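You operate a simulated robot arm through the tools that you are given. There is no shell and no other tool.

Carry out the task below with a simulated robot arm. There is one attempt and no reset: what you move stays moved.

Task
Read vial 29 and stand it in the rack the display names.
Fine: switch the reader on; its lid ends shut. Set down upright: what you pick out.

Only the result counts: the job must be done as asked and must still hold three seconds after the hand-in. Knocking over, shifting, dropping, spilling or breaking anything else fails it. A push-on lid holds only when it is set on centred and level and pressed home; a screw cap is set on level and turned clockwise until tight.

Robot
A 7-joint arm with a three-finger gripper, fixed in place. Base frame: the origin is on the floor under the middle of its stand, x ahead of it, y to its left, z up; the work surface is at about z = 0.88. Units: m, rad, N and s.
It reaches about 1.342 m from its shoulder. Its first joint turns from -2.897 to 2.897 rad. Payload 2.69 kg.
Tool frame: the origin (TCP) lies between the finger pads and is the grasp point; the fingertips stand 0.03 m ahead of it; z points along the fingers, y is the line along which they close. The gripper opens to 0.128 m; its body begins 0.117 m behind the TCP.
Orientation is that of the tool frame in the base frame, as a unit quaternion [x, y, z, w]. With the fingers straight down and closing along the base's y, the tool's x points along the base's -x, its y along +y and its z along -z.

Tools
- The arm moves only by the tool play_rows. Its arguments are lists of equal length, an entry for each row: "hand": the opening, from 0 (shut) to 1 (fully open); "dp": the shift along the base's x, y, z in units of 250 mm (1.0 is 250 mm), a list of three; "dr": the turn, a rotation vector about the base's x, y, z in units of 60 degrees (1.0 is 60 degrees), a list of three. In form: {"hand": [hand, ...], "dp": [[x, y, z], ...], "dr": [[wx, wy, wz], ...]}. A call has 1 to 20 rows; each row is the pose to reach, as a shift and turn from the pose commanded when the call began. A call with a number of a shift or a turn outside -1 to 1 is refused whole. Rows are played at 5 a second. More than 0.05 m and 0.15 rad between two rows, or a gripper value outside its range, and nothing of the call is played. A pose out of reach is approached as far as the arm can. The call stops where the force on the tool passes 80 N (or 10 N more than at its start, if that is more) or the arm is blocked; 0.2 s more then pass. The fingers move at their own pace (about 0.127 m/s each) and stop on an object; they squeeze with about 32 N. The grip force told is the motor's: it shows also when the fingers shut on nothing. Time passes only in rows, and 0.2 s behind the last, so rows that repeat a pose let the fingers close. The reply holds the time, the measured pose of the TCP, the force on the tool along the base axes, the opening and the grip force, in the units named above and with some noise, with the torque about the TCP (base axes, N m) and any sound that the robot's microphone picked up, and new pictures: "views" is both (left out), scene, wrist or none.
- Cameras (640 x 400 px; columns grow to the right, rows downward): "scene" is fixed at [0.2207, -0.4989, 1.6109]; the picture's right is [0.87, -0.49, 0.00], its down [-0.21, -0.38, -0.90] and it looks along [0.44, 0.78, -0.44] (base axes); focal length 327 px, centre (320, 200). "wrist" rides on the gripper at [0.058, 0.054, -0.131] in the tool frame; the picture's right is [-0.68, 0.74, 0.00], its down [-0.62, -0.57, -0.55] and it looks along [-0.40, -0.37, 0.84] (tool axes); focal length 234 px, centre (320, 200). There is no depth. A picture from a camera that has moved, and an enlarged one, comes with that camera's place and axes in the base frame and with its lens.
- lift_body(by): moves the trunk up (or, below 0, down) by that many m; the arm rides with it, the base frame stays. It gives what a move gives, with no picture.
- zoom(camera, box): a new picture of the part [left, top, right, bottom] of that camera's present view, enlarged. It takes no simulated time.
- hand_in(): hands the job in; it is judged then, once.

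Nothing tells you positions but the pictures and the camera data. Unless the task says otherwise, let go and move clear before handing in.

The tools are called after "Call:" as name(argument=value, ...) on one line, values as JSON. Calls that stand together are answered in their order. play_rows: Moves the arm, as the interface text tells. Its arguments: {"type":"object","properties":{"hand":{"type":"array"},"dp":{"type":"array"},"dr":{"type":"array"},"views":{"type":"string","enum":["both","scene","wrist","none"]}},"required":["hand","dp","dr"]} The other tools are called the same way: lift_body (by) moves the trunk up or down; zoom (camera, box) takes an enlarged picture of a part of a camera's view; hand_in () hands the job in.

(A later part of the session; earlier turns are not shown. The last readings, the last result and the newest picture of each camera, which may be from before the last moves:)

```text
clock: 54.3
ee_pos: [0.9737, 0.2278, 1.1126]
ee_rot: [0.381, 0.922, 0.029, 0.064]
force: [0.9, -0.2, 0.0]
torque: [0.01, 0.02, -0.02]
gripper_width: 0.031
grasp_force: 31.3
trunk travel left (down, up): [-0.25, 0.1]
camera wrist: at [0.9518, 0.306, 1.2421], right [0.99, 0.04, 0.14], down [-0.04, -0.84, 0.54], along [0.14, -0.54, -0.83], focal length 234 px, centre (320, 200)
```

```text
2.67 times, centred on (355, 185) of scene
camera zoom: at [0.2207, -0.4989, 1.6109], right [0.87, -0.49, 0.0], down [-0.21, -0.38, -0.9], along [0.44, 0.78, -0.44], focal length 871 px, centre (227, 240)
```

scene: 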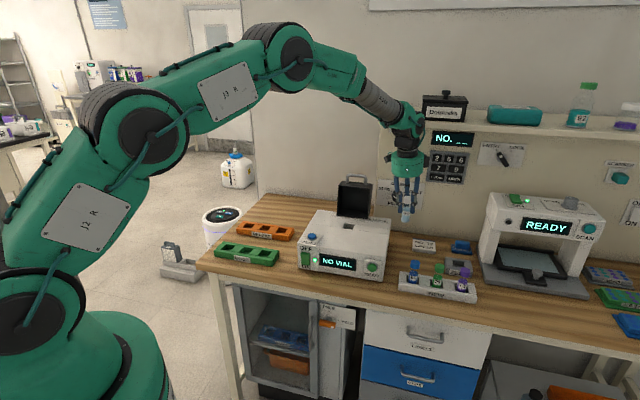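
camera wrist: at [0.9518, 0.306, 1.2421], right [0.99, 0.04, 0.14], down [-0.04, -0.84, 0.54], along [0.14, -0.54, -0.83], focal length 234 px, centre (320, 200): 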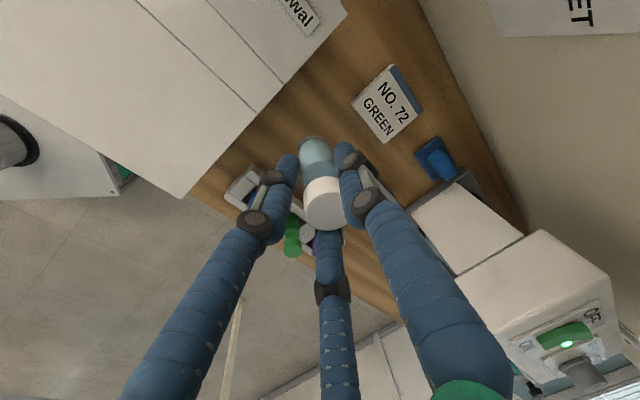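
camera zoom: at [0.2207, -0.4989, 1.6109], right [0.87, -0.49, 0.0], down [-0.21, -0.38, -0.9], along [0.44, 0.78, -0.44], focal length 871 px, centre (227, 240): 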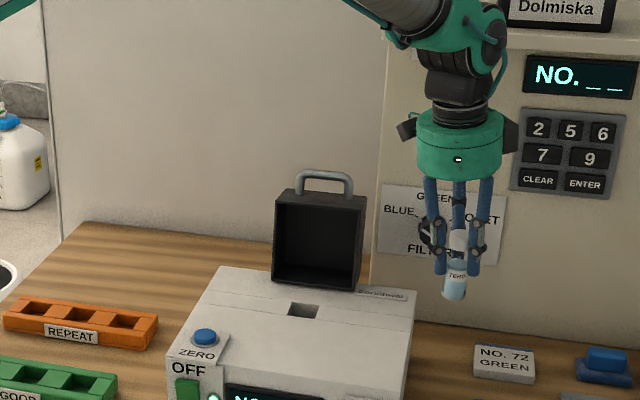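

The first leg was refused but the second played safely, so I'm halfway there at z = 1.11. I'll raise slightly and finish the move to above the well.

Call:
play_rows(hand=[0, 0, 0, 0, 0, 0], dp=[[0, 0, 0.16], [-0.13, 0.135, 0.16], [-0.26, 0.27, 0.16], [-0.39, 0.405, 0.16], [-0.51, 0.53, 0.16], [-0.539, 0.577, 0.16]], dr=[[0, 0, 0], [0, 0, 0], [0, 0, 0], [0, 0, 0], [0, 0, 0], [0, 0, 0]], views="both")

Call:
zoom(camera="wrist", box=[200, 40, 440, 240])

Call:
zoom(camera="scene", box=[290, 110, 420, 260])

```text
clock: 55.7
ee_pos: [0.8353, 0.3742, 1.1531]
ee_rot: [0.381, 0.922, 0.029, 0.063]
force: [0.3, 0.4, -1.0]
torque: [-0.06, -0.07, 0.0]
gripper_width: 0.0312
grasp_force: 31.9
trunk travel left (down, up): [-0.25, 0.1]
camera wrist: at [0.8145, 0.4518, 1.2824], right [0.99, 0.04, 0.14], down [-0.04, -0.84, 0.54], along [0.14, -0.54, -0.83], focal length 234 px, centre (320, 200)
```

scene: 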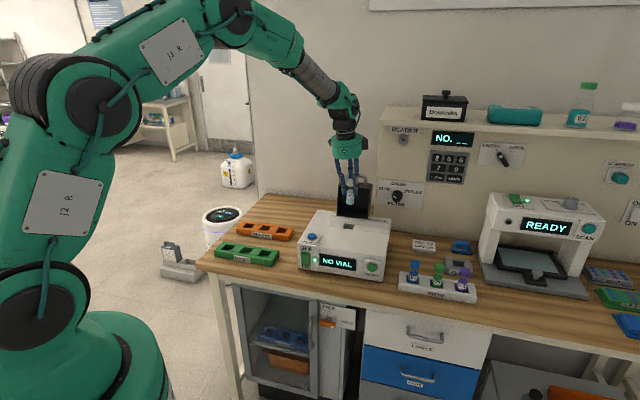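
wrist: 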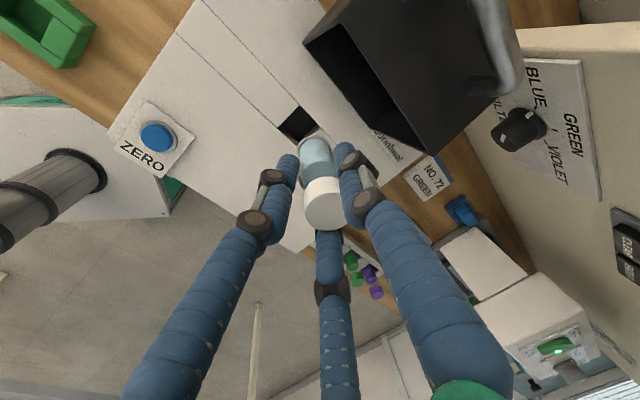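

```text
2.00 times, centred on (320, 140) of wrist
camera zoom: at [0.8145, 0.4518, 1.2824], right [0.99, 0.04, 0.14], down [-0.04, -0.84, 0.54], along [0.14, -0.54, -0.83], focal length 468 px, centre (320, 320)
```

zoom: 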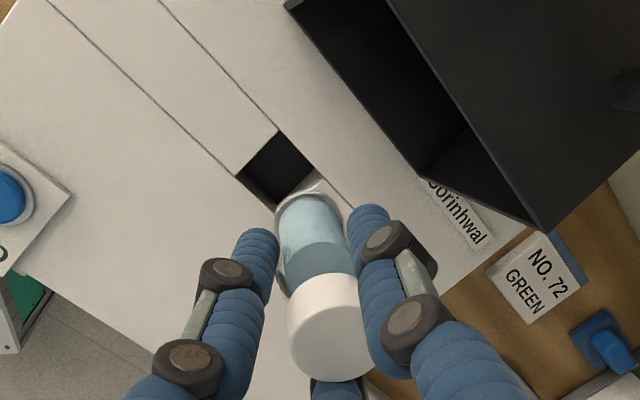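

```text
2.67 times, centred on (355, 185) of scene
camera zoom: at [0.2207, -0.4989, 1.6109], right [0.87, -0.49, 0.0], down [-0.21, -0.38, -0.9], along [0.44, 0.78, -0.44], focal length 871 px, centre (227, 240)
```

zoom: 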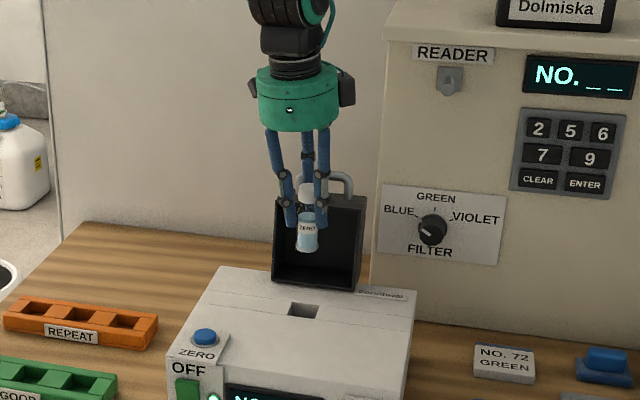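

The well is visible just ahead of the vial. I'll zoom tighter to check the vial's verticality and the well centre before lowering.

Call:
zoom(camera="scene", box=[325, 170, 375, 240])

Call:
zoom(camera="wrist", box=[270, 90, 370, 240])

```text
5.71 times, centred on (350, 205) of scene
camera zoom: at [0.2207, -0.4989, 1.6109], right [0.87, -0.49, 0.0], down [-0.21, -0.38, -0.9], along [0.44, 0.78, -0.44], focal length 1866 px, centre (149, 171)
```

zoom: 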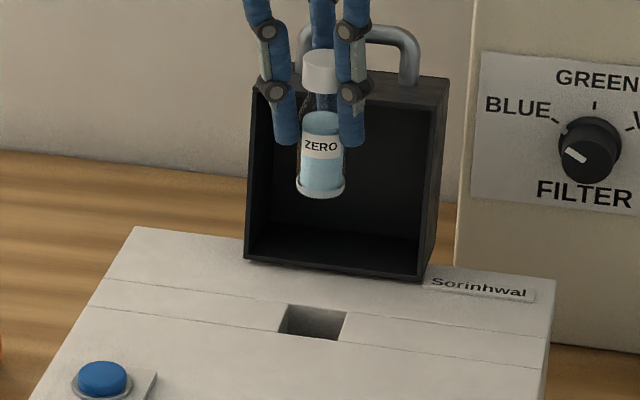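

```text
2.67 times, centred on (320, 165) of wrist
camera zoom: at [0.8145, 0.4518, 1.2824], right [0.99, 0.04, 0.14], down [-0.04, -0.84, 0.54], along [0.14, -0.54, -0.83], focal length 624 px, centre (320, 293)
```

zoom: 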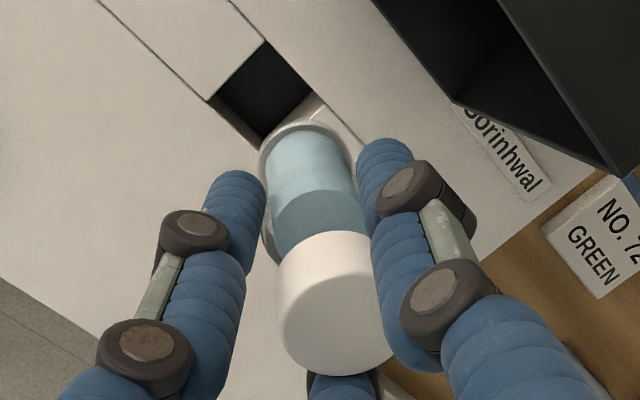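

The vial is nearly vertical and needs to move about 7 mm toward the front. I'll adjust and lower until its base is about 15 mm above the well, then check again.

Call:
play_rows(hand=[0, 0, 0, 0], dp=[[-0.02, -0.019, 0], [-0.02, -0.019, -0.12], [-0.02, -0.019, -0.24], [-0.02, -0.019, -0.32]], dr=[[0, 0, 0], [0, 0, 0], [0, 0, 0], [0, 0, 0]], views="both")

Call:
zoom(camera="scene", box=[325, 170, 375, 240])

Call:
zoom(camera="wrist", box=[260, 70, 380, 240])

```text
clock: 56.7
ee_pos: [0.8323, 0.3672, 1.0712]
ee_rot: [0.381, 0.922, 0.031, 0.063]
force: [0.1, 0.3, -0.1]
torque: [0.0, 0.05, 0.0]
gripper_width: 0.0313
grasp_force: 32.2
trunk travel left (down, up): [-0.25, 0.1]
camera wrist: at [0.8108, 0.4446, 1.2018], right [0.99, 0.04, 0.14], down [-0.04, -0.84, 0.54], along [0.14, -0.54, -0.83], focal length 234 px, centre (320, 200)
```

scene: 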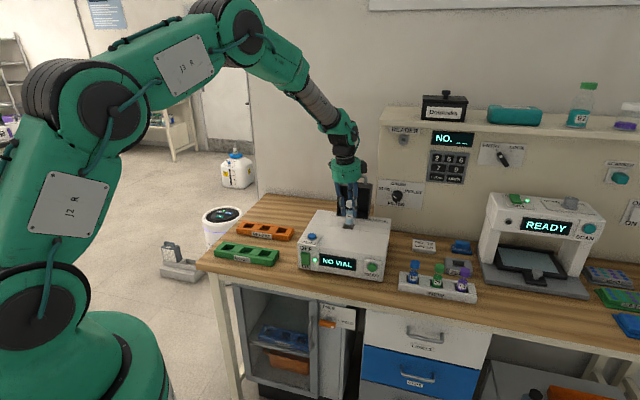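
wrist: 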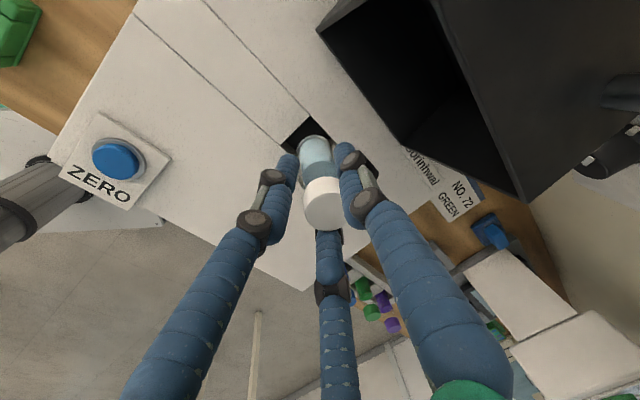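

```text
5.71 times, centred on (350, 205) of scene
camera zoom: at [0.2207, -0.4989, 1.6109], right [0.87, -0.49, 0.0], down [-0.21, -0.38, -0.9], along [0.44, 0.78, -0.44], focal length 1866 px, centre (149, 171)
```

zoom: 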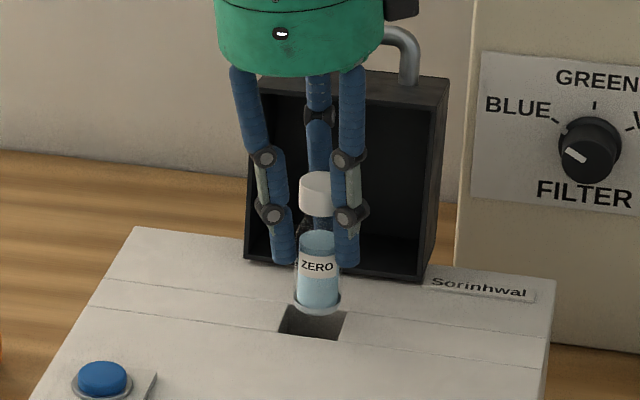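

```text
2.35 times, centred on (320, 155) of wrist
camera zoom: at [0.8108, 0.4446, 1.2018], right [0.99, 0.04, 0.14], down [-0.04, -0.84, 0.54], along [0.14, -0.54, -0.83], focal length 551 px, centre (320, 306)
```

zoom: 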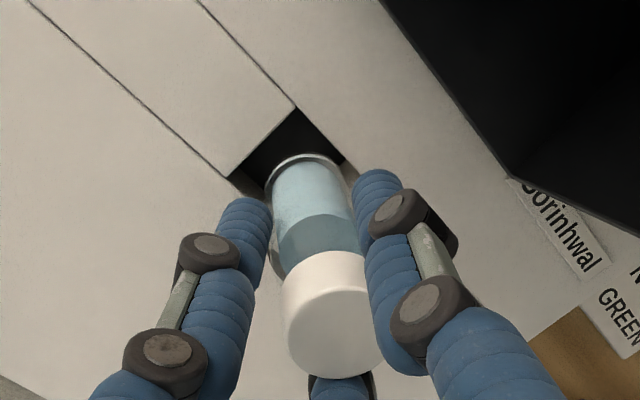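

The vial base is almost over the well; it needs about 3 mm left. I'll shift and lower in small steps, checking force.

Call:
play_rows(hand=[0, 0, 0, 0], dp=[[-0.01, 0.004, 0], [-0.01, 0.004, -0.03], [-0.01, 0.004, -0.06], [-0.01, 0.004, -0.09]], dr=[[0, 0, 0], [0, 0, 0], [0, 0, 0], [0, 0, 0]], views="scene")

Call:
zoom(camera="scene", box=[325, 170, 375, 240])

Call:
zoom(camera="wrist", box=[260, 70, 380, 240])

```text
clock: 57.7
ee_pos: [0.8312, 0.3677, 1.0491]
ee_rot: [0.381, 0.922, 0.03, 0.063]
force: [-0.1, -0.5, -1.2]
torque: [0.0, 0.02, 0.01]
gripper_width: 0.0312
grasp_force: 32.2
trunk travel left (down, up): [-0.25, 0.1]
```

scene: 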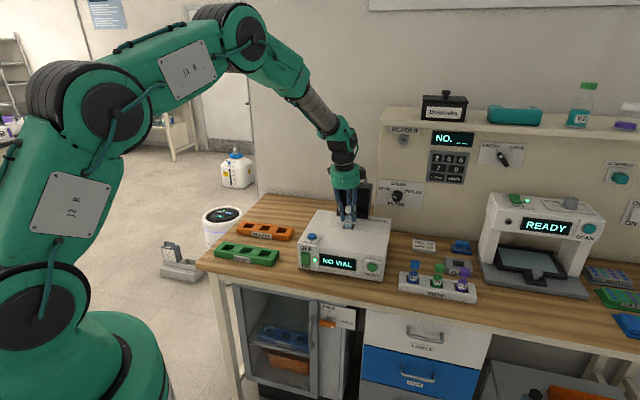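

```text
5.71 times, centred on (350, 205) of scene
camera zoom: at [0.2207, -0.4989, 1.6109], right [0.87, -0.49, 0.0], down [-0.21, -0.38, -0.9], along [0.44, 0.78, -0.44], focal length 1866 px, centre (149, 171)
```

zoom: 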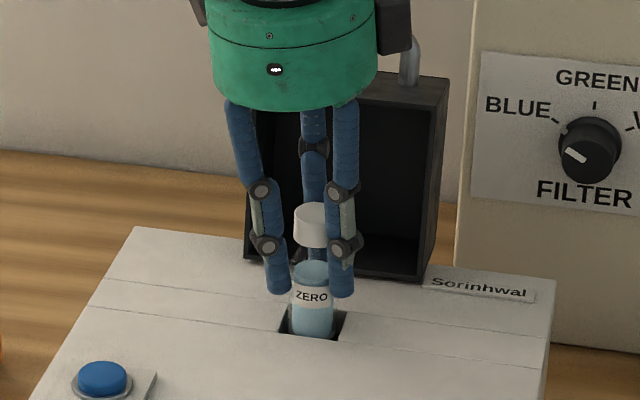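

```text
2.35 times, centred on (320, 155) of wrist
camera zoom: at [0.8086, 0.4459, 1.1796], right [0.99, 0.04, 0.14], down [-0.04, -0.84, 0.54], along [0.14, -0.54, -0.83], focal length 551 px, centre (320, 306)
```

zoom: 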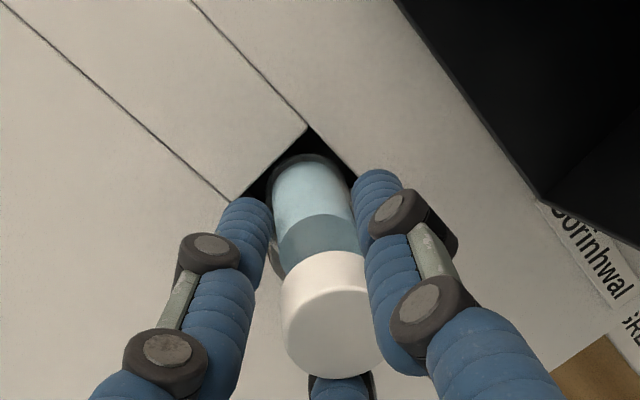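

The vial base is entering the well with no resistance. I'll keep lowering in small steps.

Call:
play_rows(hand=[0, 0, 0, 0], dp=[[0, 0, -0.024], [0, 0, -0.048], [0, 0, -0.072], [0, 0, -0.09]], dr=[[0, 0, 0], [0, 0, 0], [0, 0, 0], [0, 0, 0]], views="scene")

Call:
zoom(camera="scene", box=[325, 170, 375, 240])

Call:
zoom(camera="wrist", box=[260, 70, 380, 240])

```text
clock: 58.7
ee_pos: [0.8299, 0.3691, 1.0302]
ee_rot: [0.381, 0.922, 0.031, 0.065]
force: [-5.4, -3.6, 19.7]
torque: [-0.45, 0.5, -0.04]
gripper_width: 0.0313
grasp_force: 31.9
trunk travel left (down, up): [-0.25, 0.1]
```

scene: 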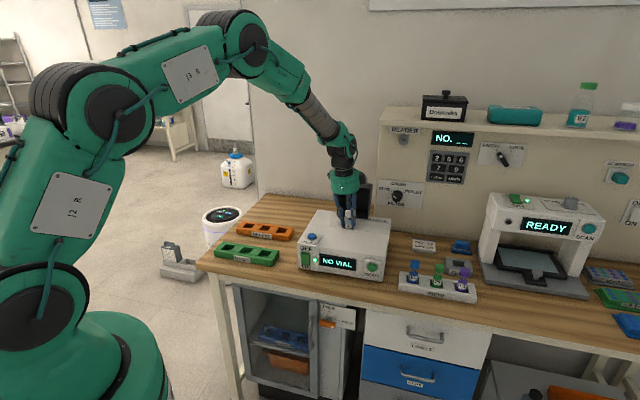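

```text
5.71 times, centred on (350, 205) of scene
camera zoom: at [0.2207, -0.4989, 1.6109], right [0.87, -0.49, 0.0], down [-0.21, -0.38, -0.9], along [0.44, 0.78, -0.44], focal length 1866 px, centre (149, 171)
```

zoom: 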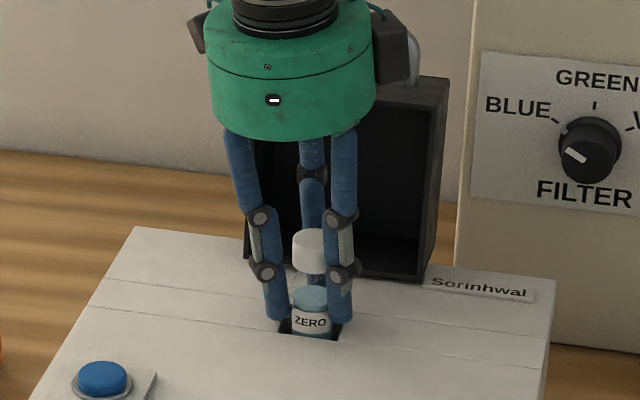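

```text
2.35 times, centred on (320, 155) of wrist
camera zoom: at [0.8081, 0.4459, 1.1606], right [0.99, 0.04, 0.14], down [-0.04, -0.84, 0.54], along [0.14, -0.54, -0.83], focal length 551 px, centre (320, 306)
```

zoom: 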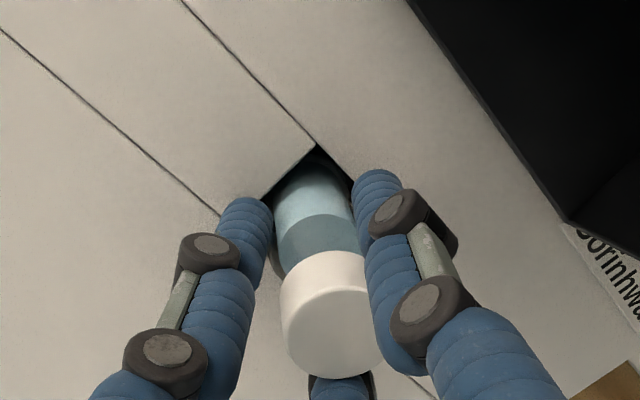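

The vial has touched the bottom of the well, with 20 N of upward force. I'll relax, open the fingers and withdraw upward.

Call:
play_rows(hand=[0, 0.2, 0.3, 0.38, 0.42, 0.42, 0.42, 0.42, 0.42, 0.42], dp=[[0, 0, 0.012], [0, 0, 0.012], [0, 0, 0.012], [0, 0, 0.012], [0, 0, 0.012], [0, 0, 0.012], [-0.015, 0, 0.1], [-0.035, 0, 0.25], [-0.056, 0, 0.4], [-0.075, 0, 0.52]], dr=[[0, 0, 0], [0, 0, 0], [0, 0, 0], [0, 0, 0], [0, 0, 0], [0, 0, 0], [0, 0, 0], [0, 0, 0], [0, 0, 0], [0, 0, 0]], views="both")

Call:
zoom(camera="scene", box=[310, 150, 390, 250])

Call:
zoom(camera="wrist", box=[200, 40, 440, 200])

```text
clock: 60.9
ee_pos: [0.8099, 0.3659, 1.1565]
ee_rot: [0.381, 0.922, 0.029, 0.063]
force: [-0.7, -0.4, 0.2]
torque: [-0.01, -0.03, 0.0]
gripper_width: 0.0537
grasp_force: 0.0
trunk travel left (down, up): [-0.25, 0.1]
camera wrist: at [0.7889, 0.4446, 1.2875], right [0.99, 0.04, 0.14], down [-0.04, -0.84, 0.54], along [0.14, -0.54, -0.83], focal length 234 px, centre (320, 200)
```

scene: 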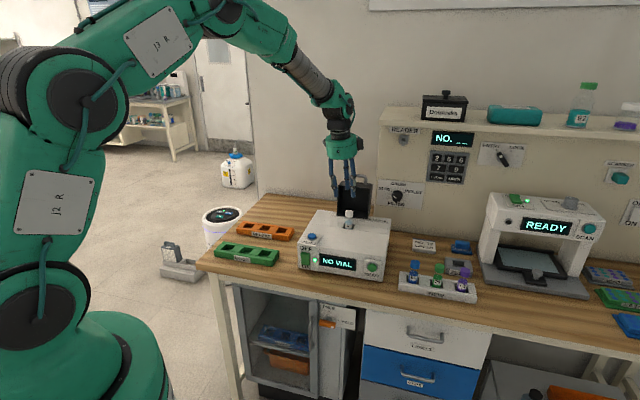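
wrist: 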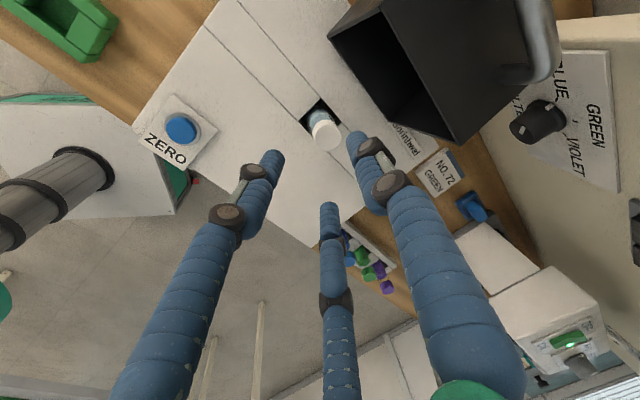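

```text
4.00 times, centred on (350, 200) of scene
camera zoom: at [0.2207, -0.4989, 1.6109], right [0.87, -0.49, 0.0], down [-0.21, -0.38, -0.9], along [0.44, 0.78, -0.44], focal length 1306 px, centre (200, 200)
```

zoom: 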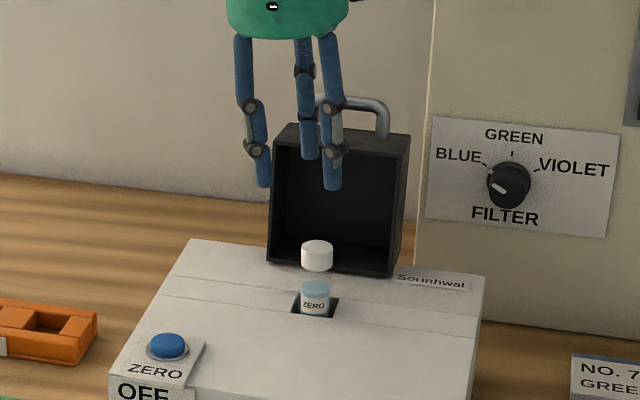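

```text
2.50 times, centred on (320, 120) of wrist
camera zoom: at [0.7889, 0.4446, 1.2875], right [0.99, 0.04, 0.14], down [-0.04, -0.84, 0.54], along [0.14, -0.54, -0.83], focal length 585 px, centre (320, 400)
```

zoom: 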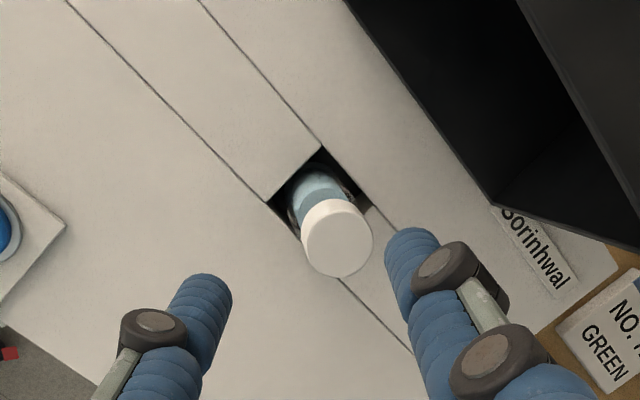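

The ZERO vial stands upright in the well. Now I'll go back to the lid handle with the same tilted approach as before.

Call:
play_rows(hand=[0.45, 0.45, 0.45, 0.45, 0.45, 0.45, 0.45], dp=[[0, 0, 0.17], [0.02, 0.02, 0.32], [0.13, 0.11, 0.32], [0.25, 0.22, 0.32], [0.36, 0.31, 0.3], [0.389, 0.33, 0.211], [0.389, 0.33, 0.211]], dr=[[0, 0, 0], [0.085, -0.019, 0.011], [0.1698, -0.038, 0.0218], [0.1698, -0.038, 0.0218], [0.1698, -0.038, 0.0218], [0.1698, -0.038, 0.0218], [0.1698, -0.038, 0.0218]], views="both")

Call:
zoom(camera="wrist", box=[220, 80, 440, 270])

```text
clock: 62.5
ee_pos: [0.9113, 0.4503, 1.2099]
ee_rot: [0.375, 0.918, 0.12, 0.046]
force: [0.2, 0.2, 0.0]
torque: [0.01, 0.03, 0.02]
gripper_width: 0.0579
grasp_force: 0.1
trunk travel left (down, up): [-0.25, 0.1]
camera wrist: at [0.8811, 0.5036, 1.3512], right [0.98, 0.04, 0.19], down [-0.04, -0.92, 0.38], along [0.19, -0.38, -0.9], focal length 234 px, centre (320, 200)
```

scene: 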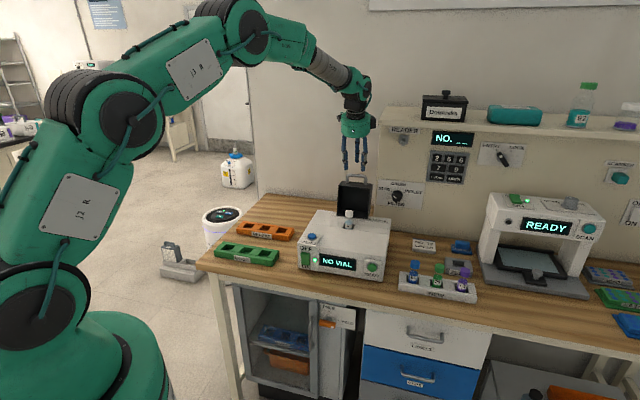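
wrist: 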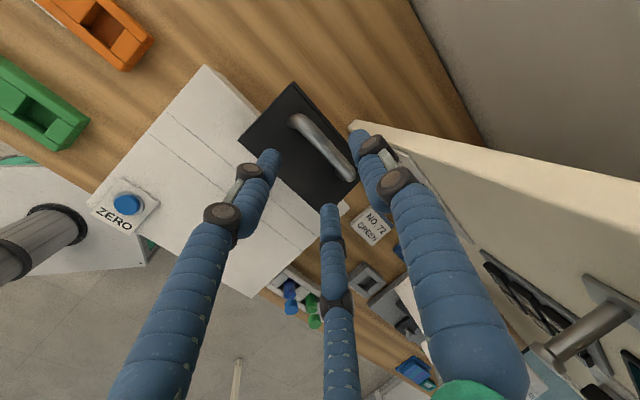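

```text
2.11 times, centred on (330, 175) of wrist
camera zoom: at [0.8811, 0.5036, 1.3512], right [0.98, 0.04, 0.19], down [-0.04, -0.92, 0.38], along [0.19, -0.38, -0.9], focal length 493 px, centre (299, 253)
```

zoom: 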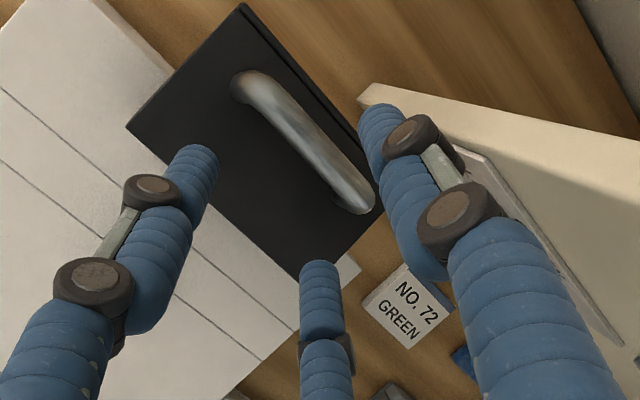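

The handle is positioned as before. I'll slide down around the bar and grip it.

Call:
play_rows(hand=[0.45, 0.45, 0.45, 0.35, 0.25, 0.15, 0, 0], dp=[[0.006, 0.014, -0.08], [0.016, 0.026, -0.16], [0.0264, 0.0364, -0.235], [0.0264, 0.0364, -0.235], [0.0264, 0.0364, -0.235], [0.0264, 0.0364, -0.235], [0.0264, 0.0364, -0.235], [0.0264, 0.0364, -0.235]], dr=[[0, 0, 0], [0, 0, 0], [0, 0, 0], [0, 0, 0], [0, 0, 0], [0, 0, 0], [0, 0, 0], [0, 0, 0]], views="wrist")

Call:
zoom(camera="wrist", box=[220, 80, 440, 270])

```text
clock: 64.3
ee_pos: [0.9162, 0.4598, 1.1532]
ee_rot: [0.375, 0.918, 0.121, 0.048]
force: [6.2, 1.3, 13.7]
torque: [-0.12, -0.03, -0.05]
gripper_width: 0.0218
grasp_force: 45.1
trunk travel left (down, up): [-0.25, 0.1]
camera wrist: at [0.8873, 0.5125, 1.2942], right [0.98, 0.04, 0.19], down [-0.04, -0.92, 0.38], along [0.19, -0.38, -0.9], focal length 234 px, centre (320, 200)
```

wrist: 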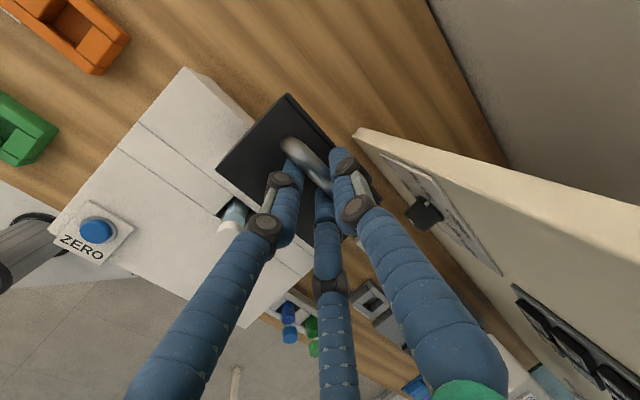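

```text
2.11 times, centred on (330, 175) of wrist
camera zoom: at [0.8873, 0.5125, 1.2942], right [0.98, 0.04, 0.19], down [-0.04, -0.92, 0.38], along [0.19, -0.38, -0.9], focal length 493 px, centre (299, 253)
```

zoom: 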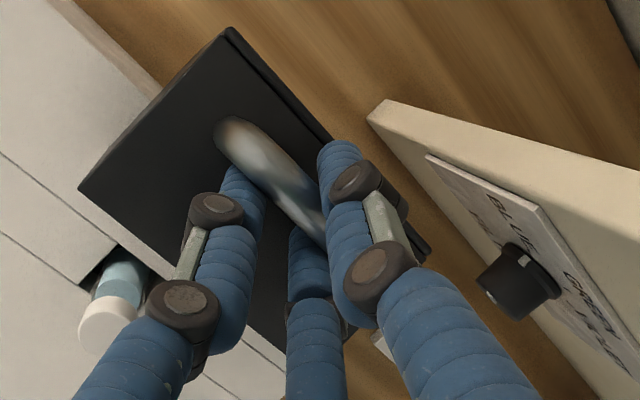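

The bar is gripped. I'll swing the lid closed along the reverse of the opening arc, first half now.

Call:
play_rows(hand=[0, 0, 0, 0, 0, 0, 0], dp=[[-0.0464, -0.0464, 0.0244], [-0.1108, -0.1108, 0.0456], [-0.1762, -0.1762, 0.0536], [-0.2418, -0.2418, 0.0488], [-0.3063, -0.3063, 0.0308], [-0.3685, -0.3685, 0.0004], [-0.4265, -0.4265, -0.0424]], dr=[[-0.0149, 0.0149, 0], [-0.0297, 0.0297, 0], [-0.0446, 0.0446, 0], [-0.0594, 0.0594, 0], [-0.0743, 0.0743, 0], [-0.0891, 0.0891, 0], [-0.104, 0.104, 0]], views="scene")

Call:
zoom(camera="scene", box=[290, 120, 410, 260])

```text
clock: 65.9
ee_pos: [0.8101, 0.3517, 1.1384]
ee_rot: [0.377, 0.925, 0.048, 0.017]
force: [5.6, -2.4, -3.0]
torque: [0.23, 0.19, -0.35]
gripper_width: 0.0218
grasp_force: 45.2
trunk travel left (down, up): [-0.25, 0.1]
```

scene: 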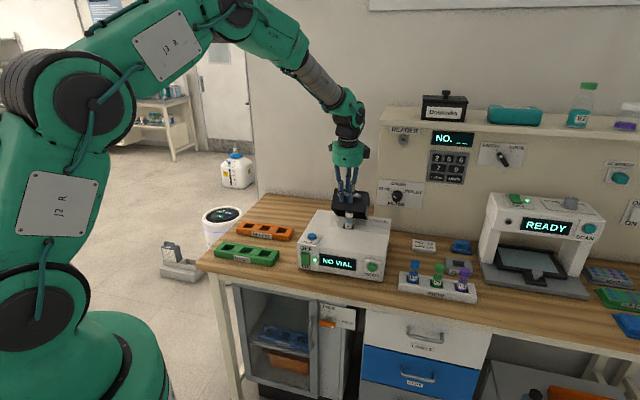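

```text
2.86 times, centred on (350, 190) of scene
camera zoom: at [0.2207, -0.4989, 1.6109], right [0.87, -0.49, 0.0], down [-0.21, -0.38, -0.9], along [0.44, 0.78, -0.44], focal length 933 px, centre (234, 229)
```

zoom: 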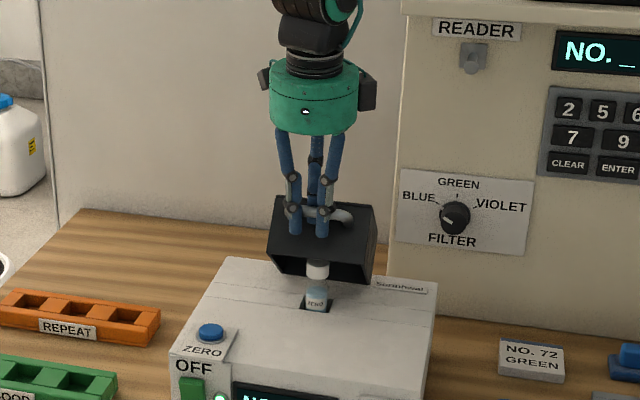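

The lid is coming over the vial cleanly. I'll complete the closing.

Call:
play_rows(hand=[0, 0, 0, 0, 0], dp=[[-0.0535, -0.0535, -0.054], [-0.101, -0.101, -0.118], [-0.1417, -0.1417, -0.1908], [-0.1748, -0.1748, -0.2712], [-0.1994, -0.1994, -0.3576]], dr=[[-0.0149, 0.0149, 0], [-0.0297, 0.0297, 0], [-0.0446, 0.0446, 0], [-0.0594, 0.0594, 0], [-0.0743, 0.0743, 0]], views="both")

Call:
zoom(camera="scene", box=[290, 150, 410, 290])

```text
clock: 67.1
ee_pos: [0.7575, 0.3048, 1.0502]
ee_rot: [0.378, 0.926, -0.001, -0.003]
force: [14.6, -3.3, -4.3]
torque: [0.03, 0.2, -0.45]
gripper_width: 0.0219
grasp_force: 44.6
trunk travel left (down, up): [-0.25, 0.1]
camera wrist: at [0.7558, 0.3822, 1.1816], right [1.0, 0.05, -0.01], down [0.05, -0.83, 0.55], along [0.02, -0.55, -0.84], focal length 234 px, centre (320, 200)
```

scene: 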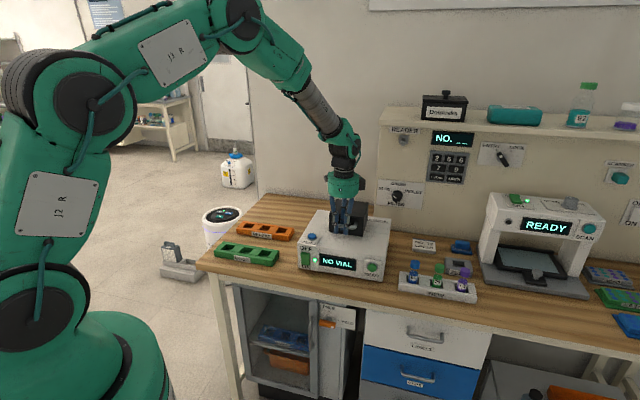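
wrist: 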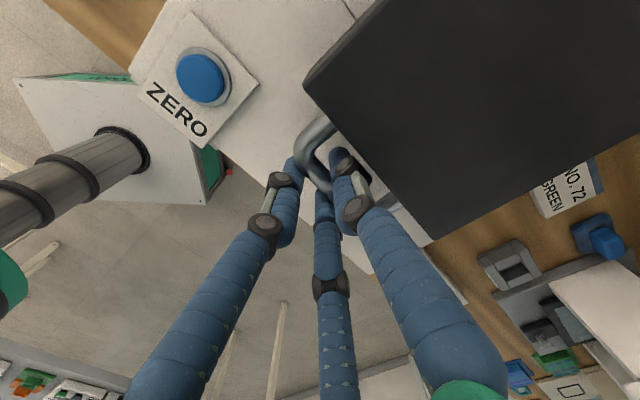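

```text
2.86 times, centred on (350, 220) of scene
camera zoom: at [0.2207, -0.4989, 1.6109], right [0.87, -0.49, 0.0], down [-0.21, -0.38, -0.9], along [0.44, 0.78, -0.44], focal length 933 px, centre (234, 143)
```

zoom: 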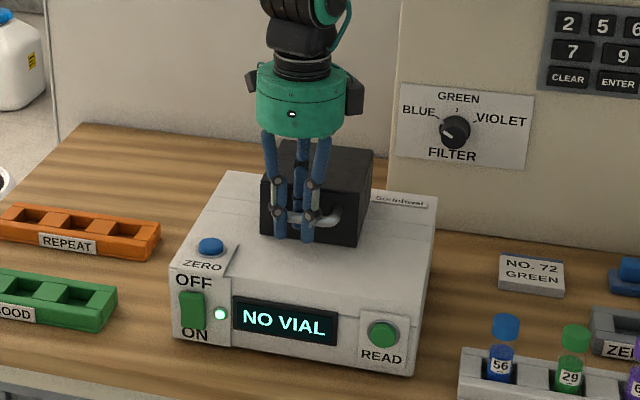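

The lid is shut over the ZERO vial. I'll release the handle, rise and move to the ZERO button.

Call:
play_rows(hand=[0.1, 0.2, 0.25, 0.25, 0.25, 0.25, 0.25, 0.1, 0, 0, 0], dp=[[0, 0, 0], [0, 0, 0], [0, 0, 0], [0, 0, 0], [0, 0, 0.1], [0, 0, 0.2], [0, 0, 0.3], [-0.11, 0.07, 0.3], [-0.22, 0.14, 0.3], [-0.327, 0.204, 0.3], [-0.327, 0.204, 0.3]], dr=[[0, 0, 0], [0, 0, 0], [0, 0, 0], [0, 0, 0], [0, 0, 0], [0, 0, 0], [0, 0, 0], [0, 0, 0], [0, 0, 0], [0, 0, 0], [0, 0, 0]], views="both")

Call:
zoom(camera="wrist", box=[240, 100, 400, 220])

Call:
zoom(camera="scene", box=[270, 150, 410, 290])

```text
clock: 69.5
ee_pos: [0.6754, 0.3545, 1.1262]
ee_rot: [0.378, 0.926, -0.001, -0.003]
force: [-0.2, 0.1, -0.6]
torque: [-0.01, -0.05, 0.0]
gripper_width: 0.002
grasp_force: 31.2
trunk travel left (down, up): [-0.25, 0.1]
camera wrist: at [0.6729, 0.4334, 1.2571], right [1.0, 0.05, -0.01], down [0.05, -0.83, 0.55], along [0.02, -0.55, -0.84], focal length 234 px, centre (320, 200)
```

scene: 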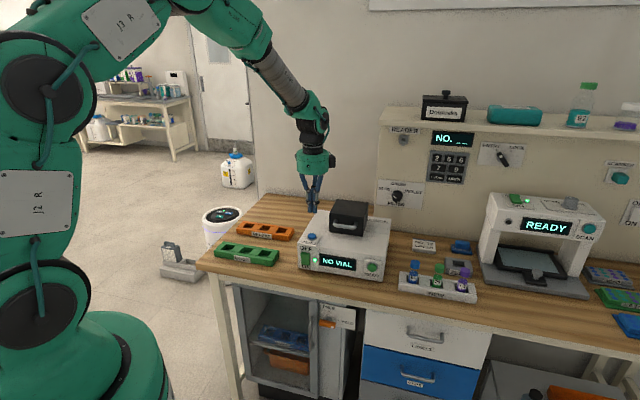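
wrist: 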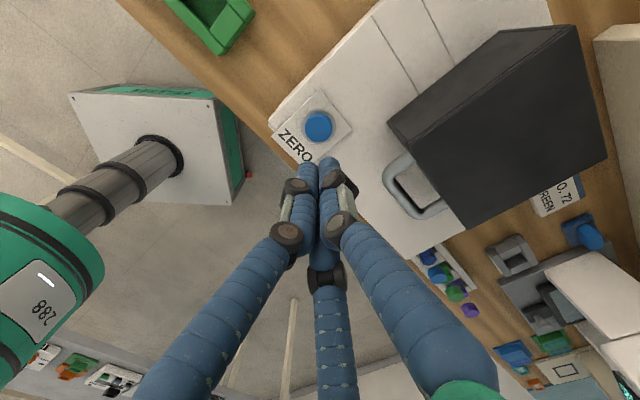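

```text
3.33 times, centred on (320, 160) of wrist
camera zoom: at [0.6729, 0.4334, 1.2571], right [1.0, 0.05, -0.01], down [0.05, -0.83, 0.55], along [0.02, -0.55, -0.84], focal length 781 px, centre (320, 333)
```

zoom: 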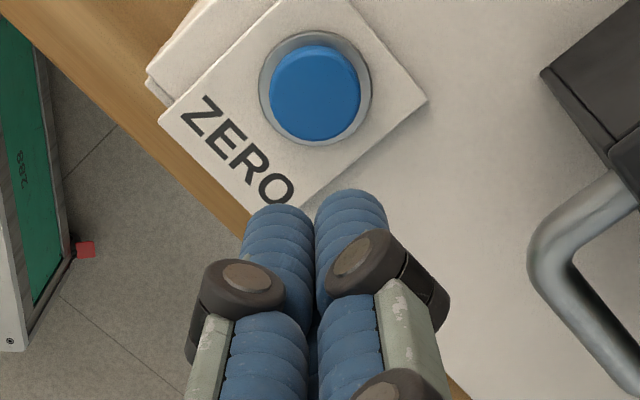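

```text
2.86 times, centred on (340, 220) of scene
camera zoom: at [0.2207, -0.4989, 1.6109], right [0.87, -0.49, 0.0], down [-0.21, -0.38, -0.9], along [0.44, 0.78, -0.44], focal length 933 px, centre (263, 143)
```

zoom: 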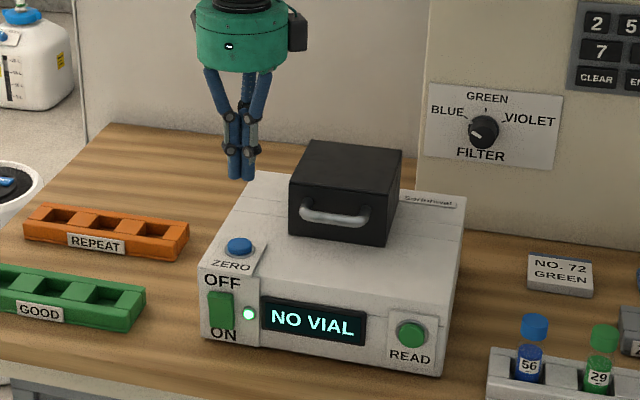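

Aligned with the ZERO button. I'll press it now with the ZERO vial in and the lid shut.

Call:
play_rows(hand=[0, 0, 0, 0, 0, 0, 0], dp=[[-0.008, 0.01, -0.14], [-0.008, 0.01, -0.28], [-0.008, 0.01, -0.365], [-0.008, 0.01, -0.405], [-0.008, 0.01, -0.421], [-0.008, 0.01, -0.43], [-0.008, 0.01, -0.436]], dr=[[0, 0, 0], [0, 0, 0], [0, 0, 0], [0, 0, 0], [0, 0, 0], [0, 0, 0], [0, 0, 0]], views="scene")

Call:
zoom(camera="scene", box=[280, 190, 400, 290])

```text
clock: 71.1
ee_pos: [0.6757, 0.3569, 1.0243]
ee_rot: [0.377, 0.926, 0.003, 0.001]
force: [-9.5, -1.0, 76.8]
torque: [0.07, 0.36, 0.03]
gripper_width: 0.0059
grasp_force: 31.2
trunk travel left (down, up): [-0.25, 0.1]
heard: click
```

scene: 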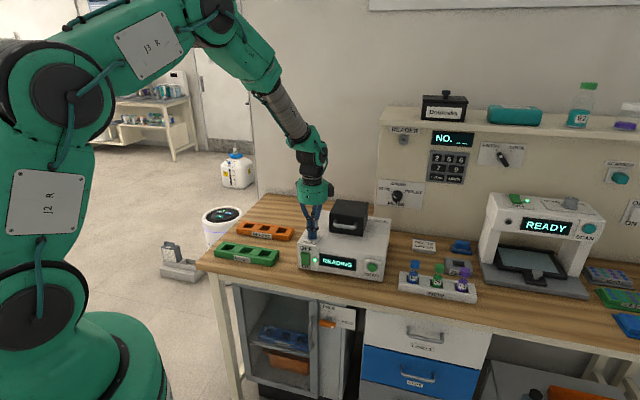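

```text
4.00 times, centred on (340, 240) of scene
camera zoom: at [0.2207, -0.4989, 1.6109], right [0.87, -0.49, 0.0], down [-0.21, -0.38, -0.9], along [0.44, 0.78, -0.44], focal length 1306 px, centre (240, 40)
```

zoom: 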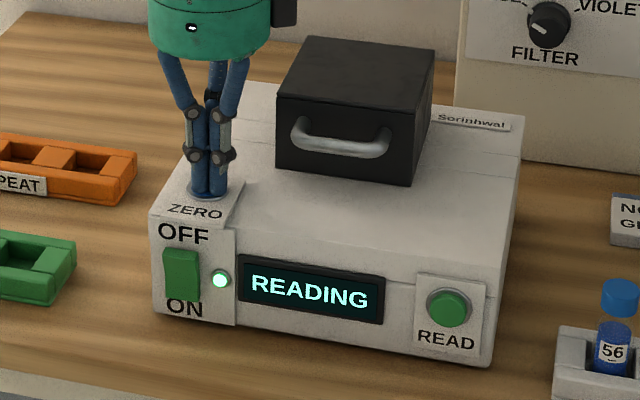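

It clicked and the display shows "READING", so zeroing is under way. I'll lift off the button and wait for the result.

Call:
play_rows(hand=[0, 0, 0, 0, 0, 0, 0, 0, 0, 0], dp=[[0, 0, 0.08], [0, 0, 0.2], [0, 0, 0.38], [0, 0, 0.38], [0, 0, 0.38], [0, 0, 0.38], [0, 0, 0.38], [0, 0, 0.38], [0, 0, 0.38], [0, 0, 0.38]], dr=[[0, 0, 0], [0, 0, 0], [0, 0, 0], [0, 0, 0], [0, 0, 0], [0, 0, 0], [0, 0, 0], [0, 0, 0], [0, 0, 0], [0, 0, 0]], views="scene")

Call:
zoom(camera="scene", box=[280, 190, 400, 290])

```text
clock: 73.3
ee_pos: [0.6762, 0.3574, 1.112]
ee_rot: [0.378, 0.926, -0.003, -0.004]
force: [0.1, -0.2, -0.7]
torque: [-0.01, 0.03, -0.01]
gripper_width: 0.0021
grasp_force: 30.7
trunk travel left (down, up): [-0.25, 0.1]
```

scene: 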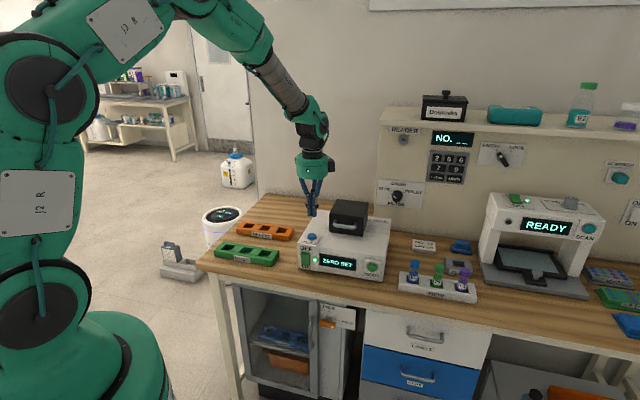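

```text
4.00 times, centred on (340, 240) of scene
camera zoom: at [0.2207, -0.4989, 1.6109], right [0.87, -0.49, 0.0], down [-0.21, -0.38, -0.9], along [0.44, 0.78, -0.44], focal length 1306 px, centre (240, 40)
```

zoom: 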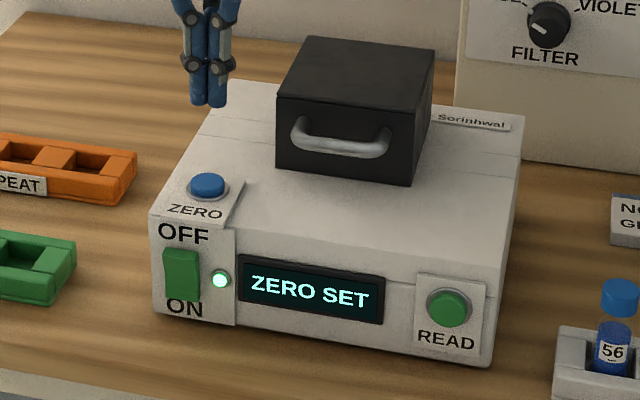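

"ZERO SET" — zeroing succeeded. Now I'll reopen the lid: over to the handle, down and grip.

Call:
play_rows(hand=[0, 0.15, 0.25, 0.25, 0.24, 0.23, 0.23], dp=[[0.11, -0.073, 0.02], [0.22, -0.147, 0.02], [0.34, -0.2216, 0.02], [0.34, -0.2216, -0.06], [0.34, -0.2216, -0.15], [0.34, -0.2216, -0.238], [0.34, -0.2216, -0.238]], dr=[[0, 0, 0], [0, 0, 0], [0, 0, 0], [0, 0, 0], [0, 0, 0], [0, 0, 0], [0, 0, 0]], views="wrist")

Call:
zoom(camera="wrist", box=[240, 80, 440, 230])

```text
clock: 74.9
ee_pos: [0.7602, 0.3015, 1.0515]
ee_rot: [0.378, 0.926, -0.003, -0.004]
force: [-0.1, -0.7, -0.6]
torque: [-0.01, 0.06, 0.0]
gripper_width: 0.0294
grasp_force: 0.0
trunk travel left (down, up): [-0.25, 0.1]
camera wrist: at [0.7573, 0.3798, 1.1833], right [1.0, 0.05, -0.01], down [0.05, -0.83, 0.55], along [0.02, -0.55, -0.84], focal length 234 px, centre (320, 200)
```

wrist: 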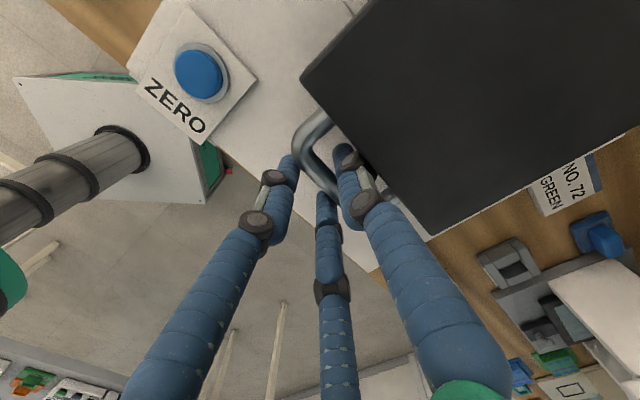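

```text
2.67 times, centred on (340, 155) of wrist
camera zoom: at [0.7573, 0.3798, 1.1833], right [1.0, 0.05, -0.01], down [0.05, -0.83, 0.55], along [0.02, -0.55, -0.84], focal length 624 px, centre (267, 320)
```

zoom: 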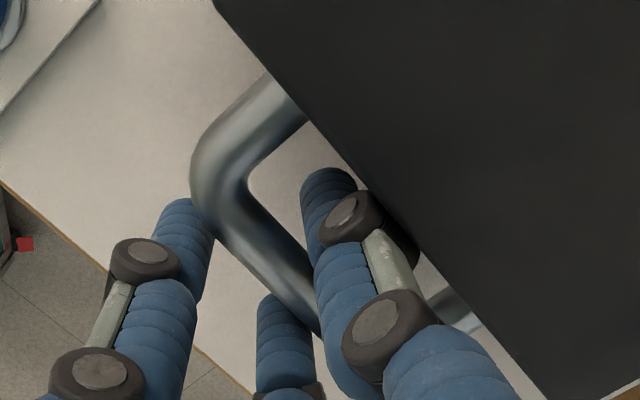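

The fingers straddle the bar cleanly. I'll close on it and start the opening arc.

Call:
play_rows(hand=[0.1, 0, 0, 0, 0, 0, 0, 0], dp=[[0, 0, 0], [0, 0, 0], [0, 0, 0], [0.0246, 0.0246, 0.0864], [0.0577, 0.0577, 0.1668], [0.0984, 0.0984, 0.2396], [0.1459, 0.1459, 0.3036], [0.1994, 0.1994, 0.3576]], dr=[[0, 0, 0], [0, 0, 0], [0, 0, 0], [0.0149, -0.0149, 0], [0.0297, -0.0297, 0], [0.0446, -0.0446, 0], [0.0594, -0.0594, 0], [0.0743, -0.0743, 0]], views="scene")

```text
clock: 76.7
ee_pos: [0.8094, 0.3508, 1.1423]
ee_rot: [0.376, 0.925, 0.048, 0.018]
force: [2.7, -1.0, -2.6]
torque: [-0.31, -0.28, -0.4]
gripper_width: 0.0221
grasp_force: 45.3
trunk travel left (down, up): [-0.25, 0.1]
```

scene: 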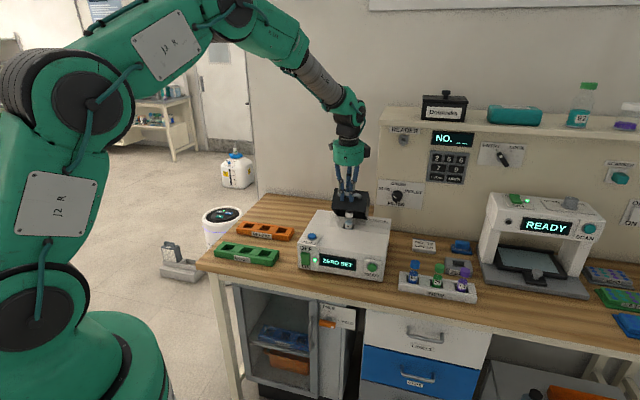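

The lid lifts smoothly. I'll finish opening it, release and withdraw.

Call:
play_rows(hand=[0, 0, 0, 0, 0, 0, 0, 0, 0.2, 0.45, 0.45, 0.45, 0.45, 0.45], dp=[[0.058, 0.058, 0.0428], [0.1202, 0.1202, 0.0732], [0.1847, 0.1847, 0.0912], [0.2503, 0.2503, 0.096], [0.3157, 0.3157, 0.088], [0.3801, 0.3801, 0.0668], [0.4101, 0.4101, 0.0528], [0.4265, 0.4265, 0.0424], [0.4265, 0.4265, 0.0424], [0.4265, 0.4265, 0.0424], [0.4265, 0.4265, 0.0424], [0.41, 0.41, 0.13], [0.36, 0.36, 0.25], [0.31, 0.31, 0.4]], dr=[[0.0149, -0.0149, 0], [0.0297, -0.0297, 0], [0.0446, -0.0446, 0], [0.0594, -0.0594, 0], [0.0743, -0.0743, 0], [0.0891, -0.0891, 0], [0.104, -0.104, 0], [0.104, -0.104, 0], [0.104, -0.104, 0], [0.104, -0.104, 0], [0.104, -0.104, 0], [0.104, -0.104, 0], [0.104, -0.104, 0], [0.104, -0.104, 0]], views="both")

Call:
zoom(camera="scene", box=[290, 120, 410, 260])

```text
clock: 79.7
ee_pos: [0.8875, 0.4275, 1.242]
ee_rot: [0.374, 0.918, 0.119, 0.046]
force: [0.2, -0.4, -0.4]
torque: [0.01, -0.03, 0.02]
gripper_width: 0.0576
grasp_force: 0.0
trunk travel left (down, up): [-0.25, 0.1]
camera wrist: at [0.8588, 0.4812, 1.3828], right [0.98, 0.04, 0.19], down [-0.04, -0.92, 0.38], along [0.19, -0.39, -0.9], focal length 234 px, centre (320, 200)
```

scene: 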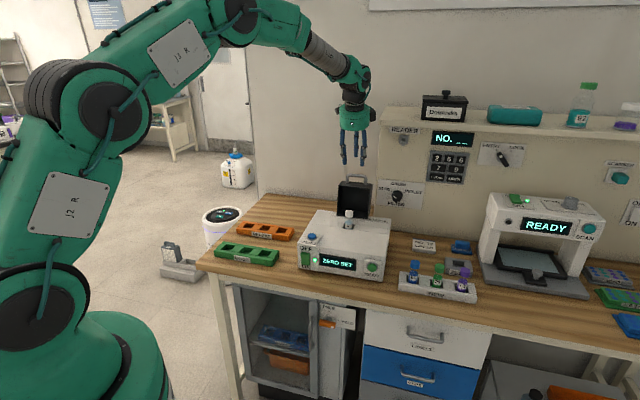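
wrist: 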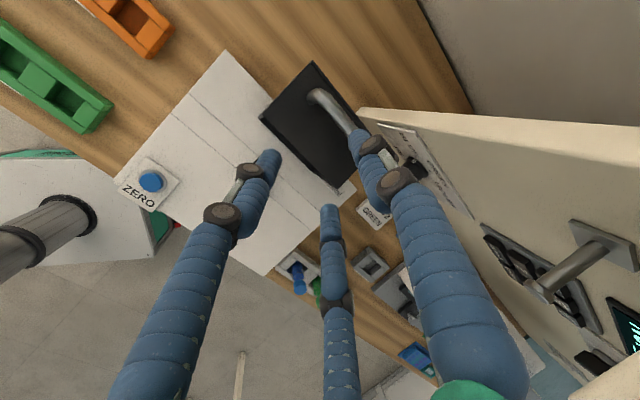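

```text
2.86 times, centred on (350, 190) of scene
camera zoom: at [0.2207, -0.4989, 1.6109], right [0.87, -0.49, 0.0], down [-0.21, -0.38, -0.9], along [0.44, 0.78, -0.44], focal length 933 px, centre (234, 229)
```

zoom: 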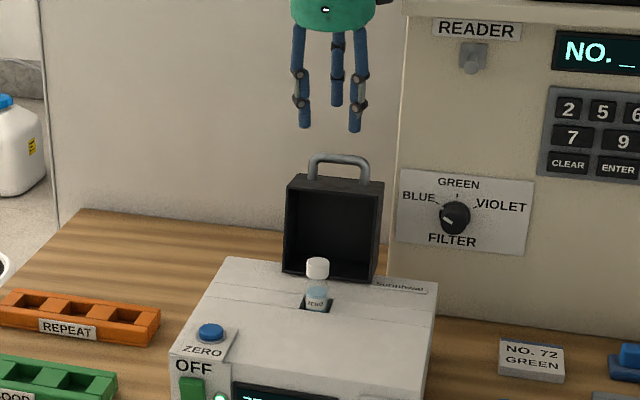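

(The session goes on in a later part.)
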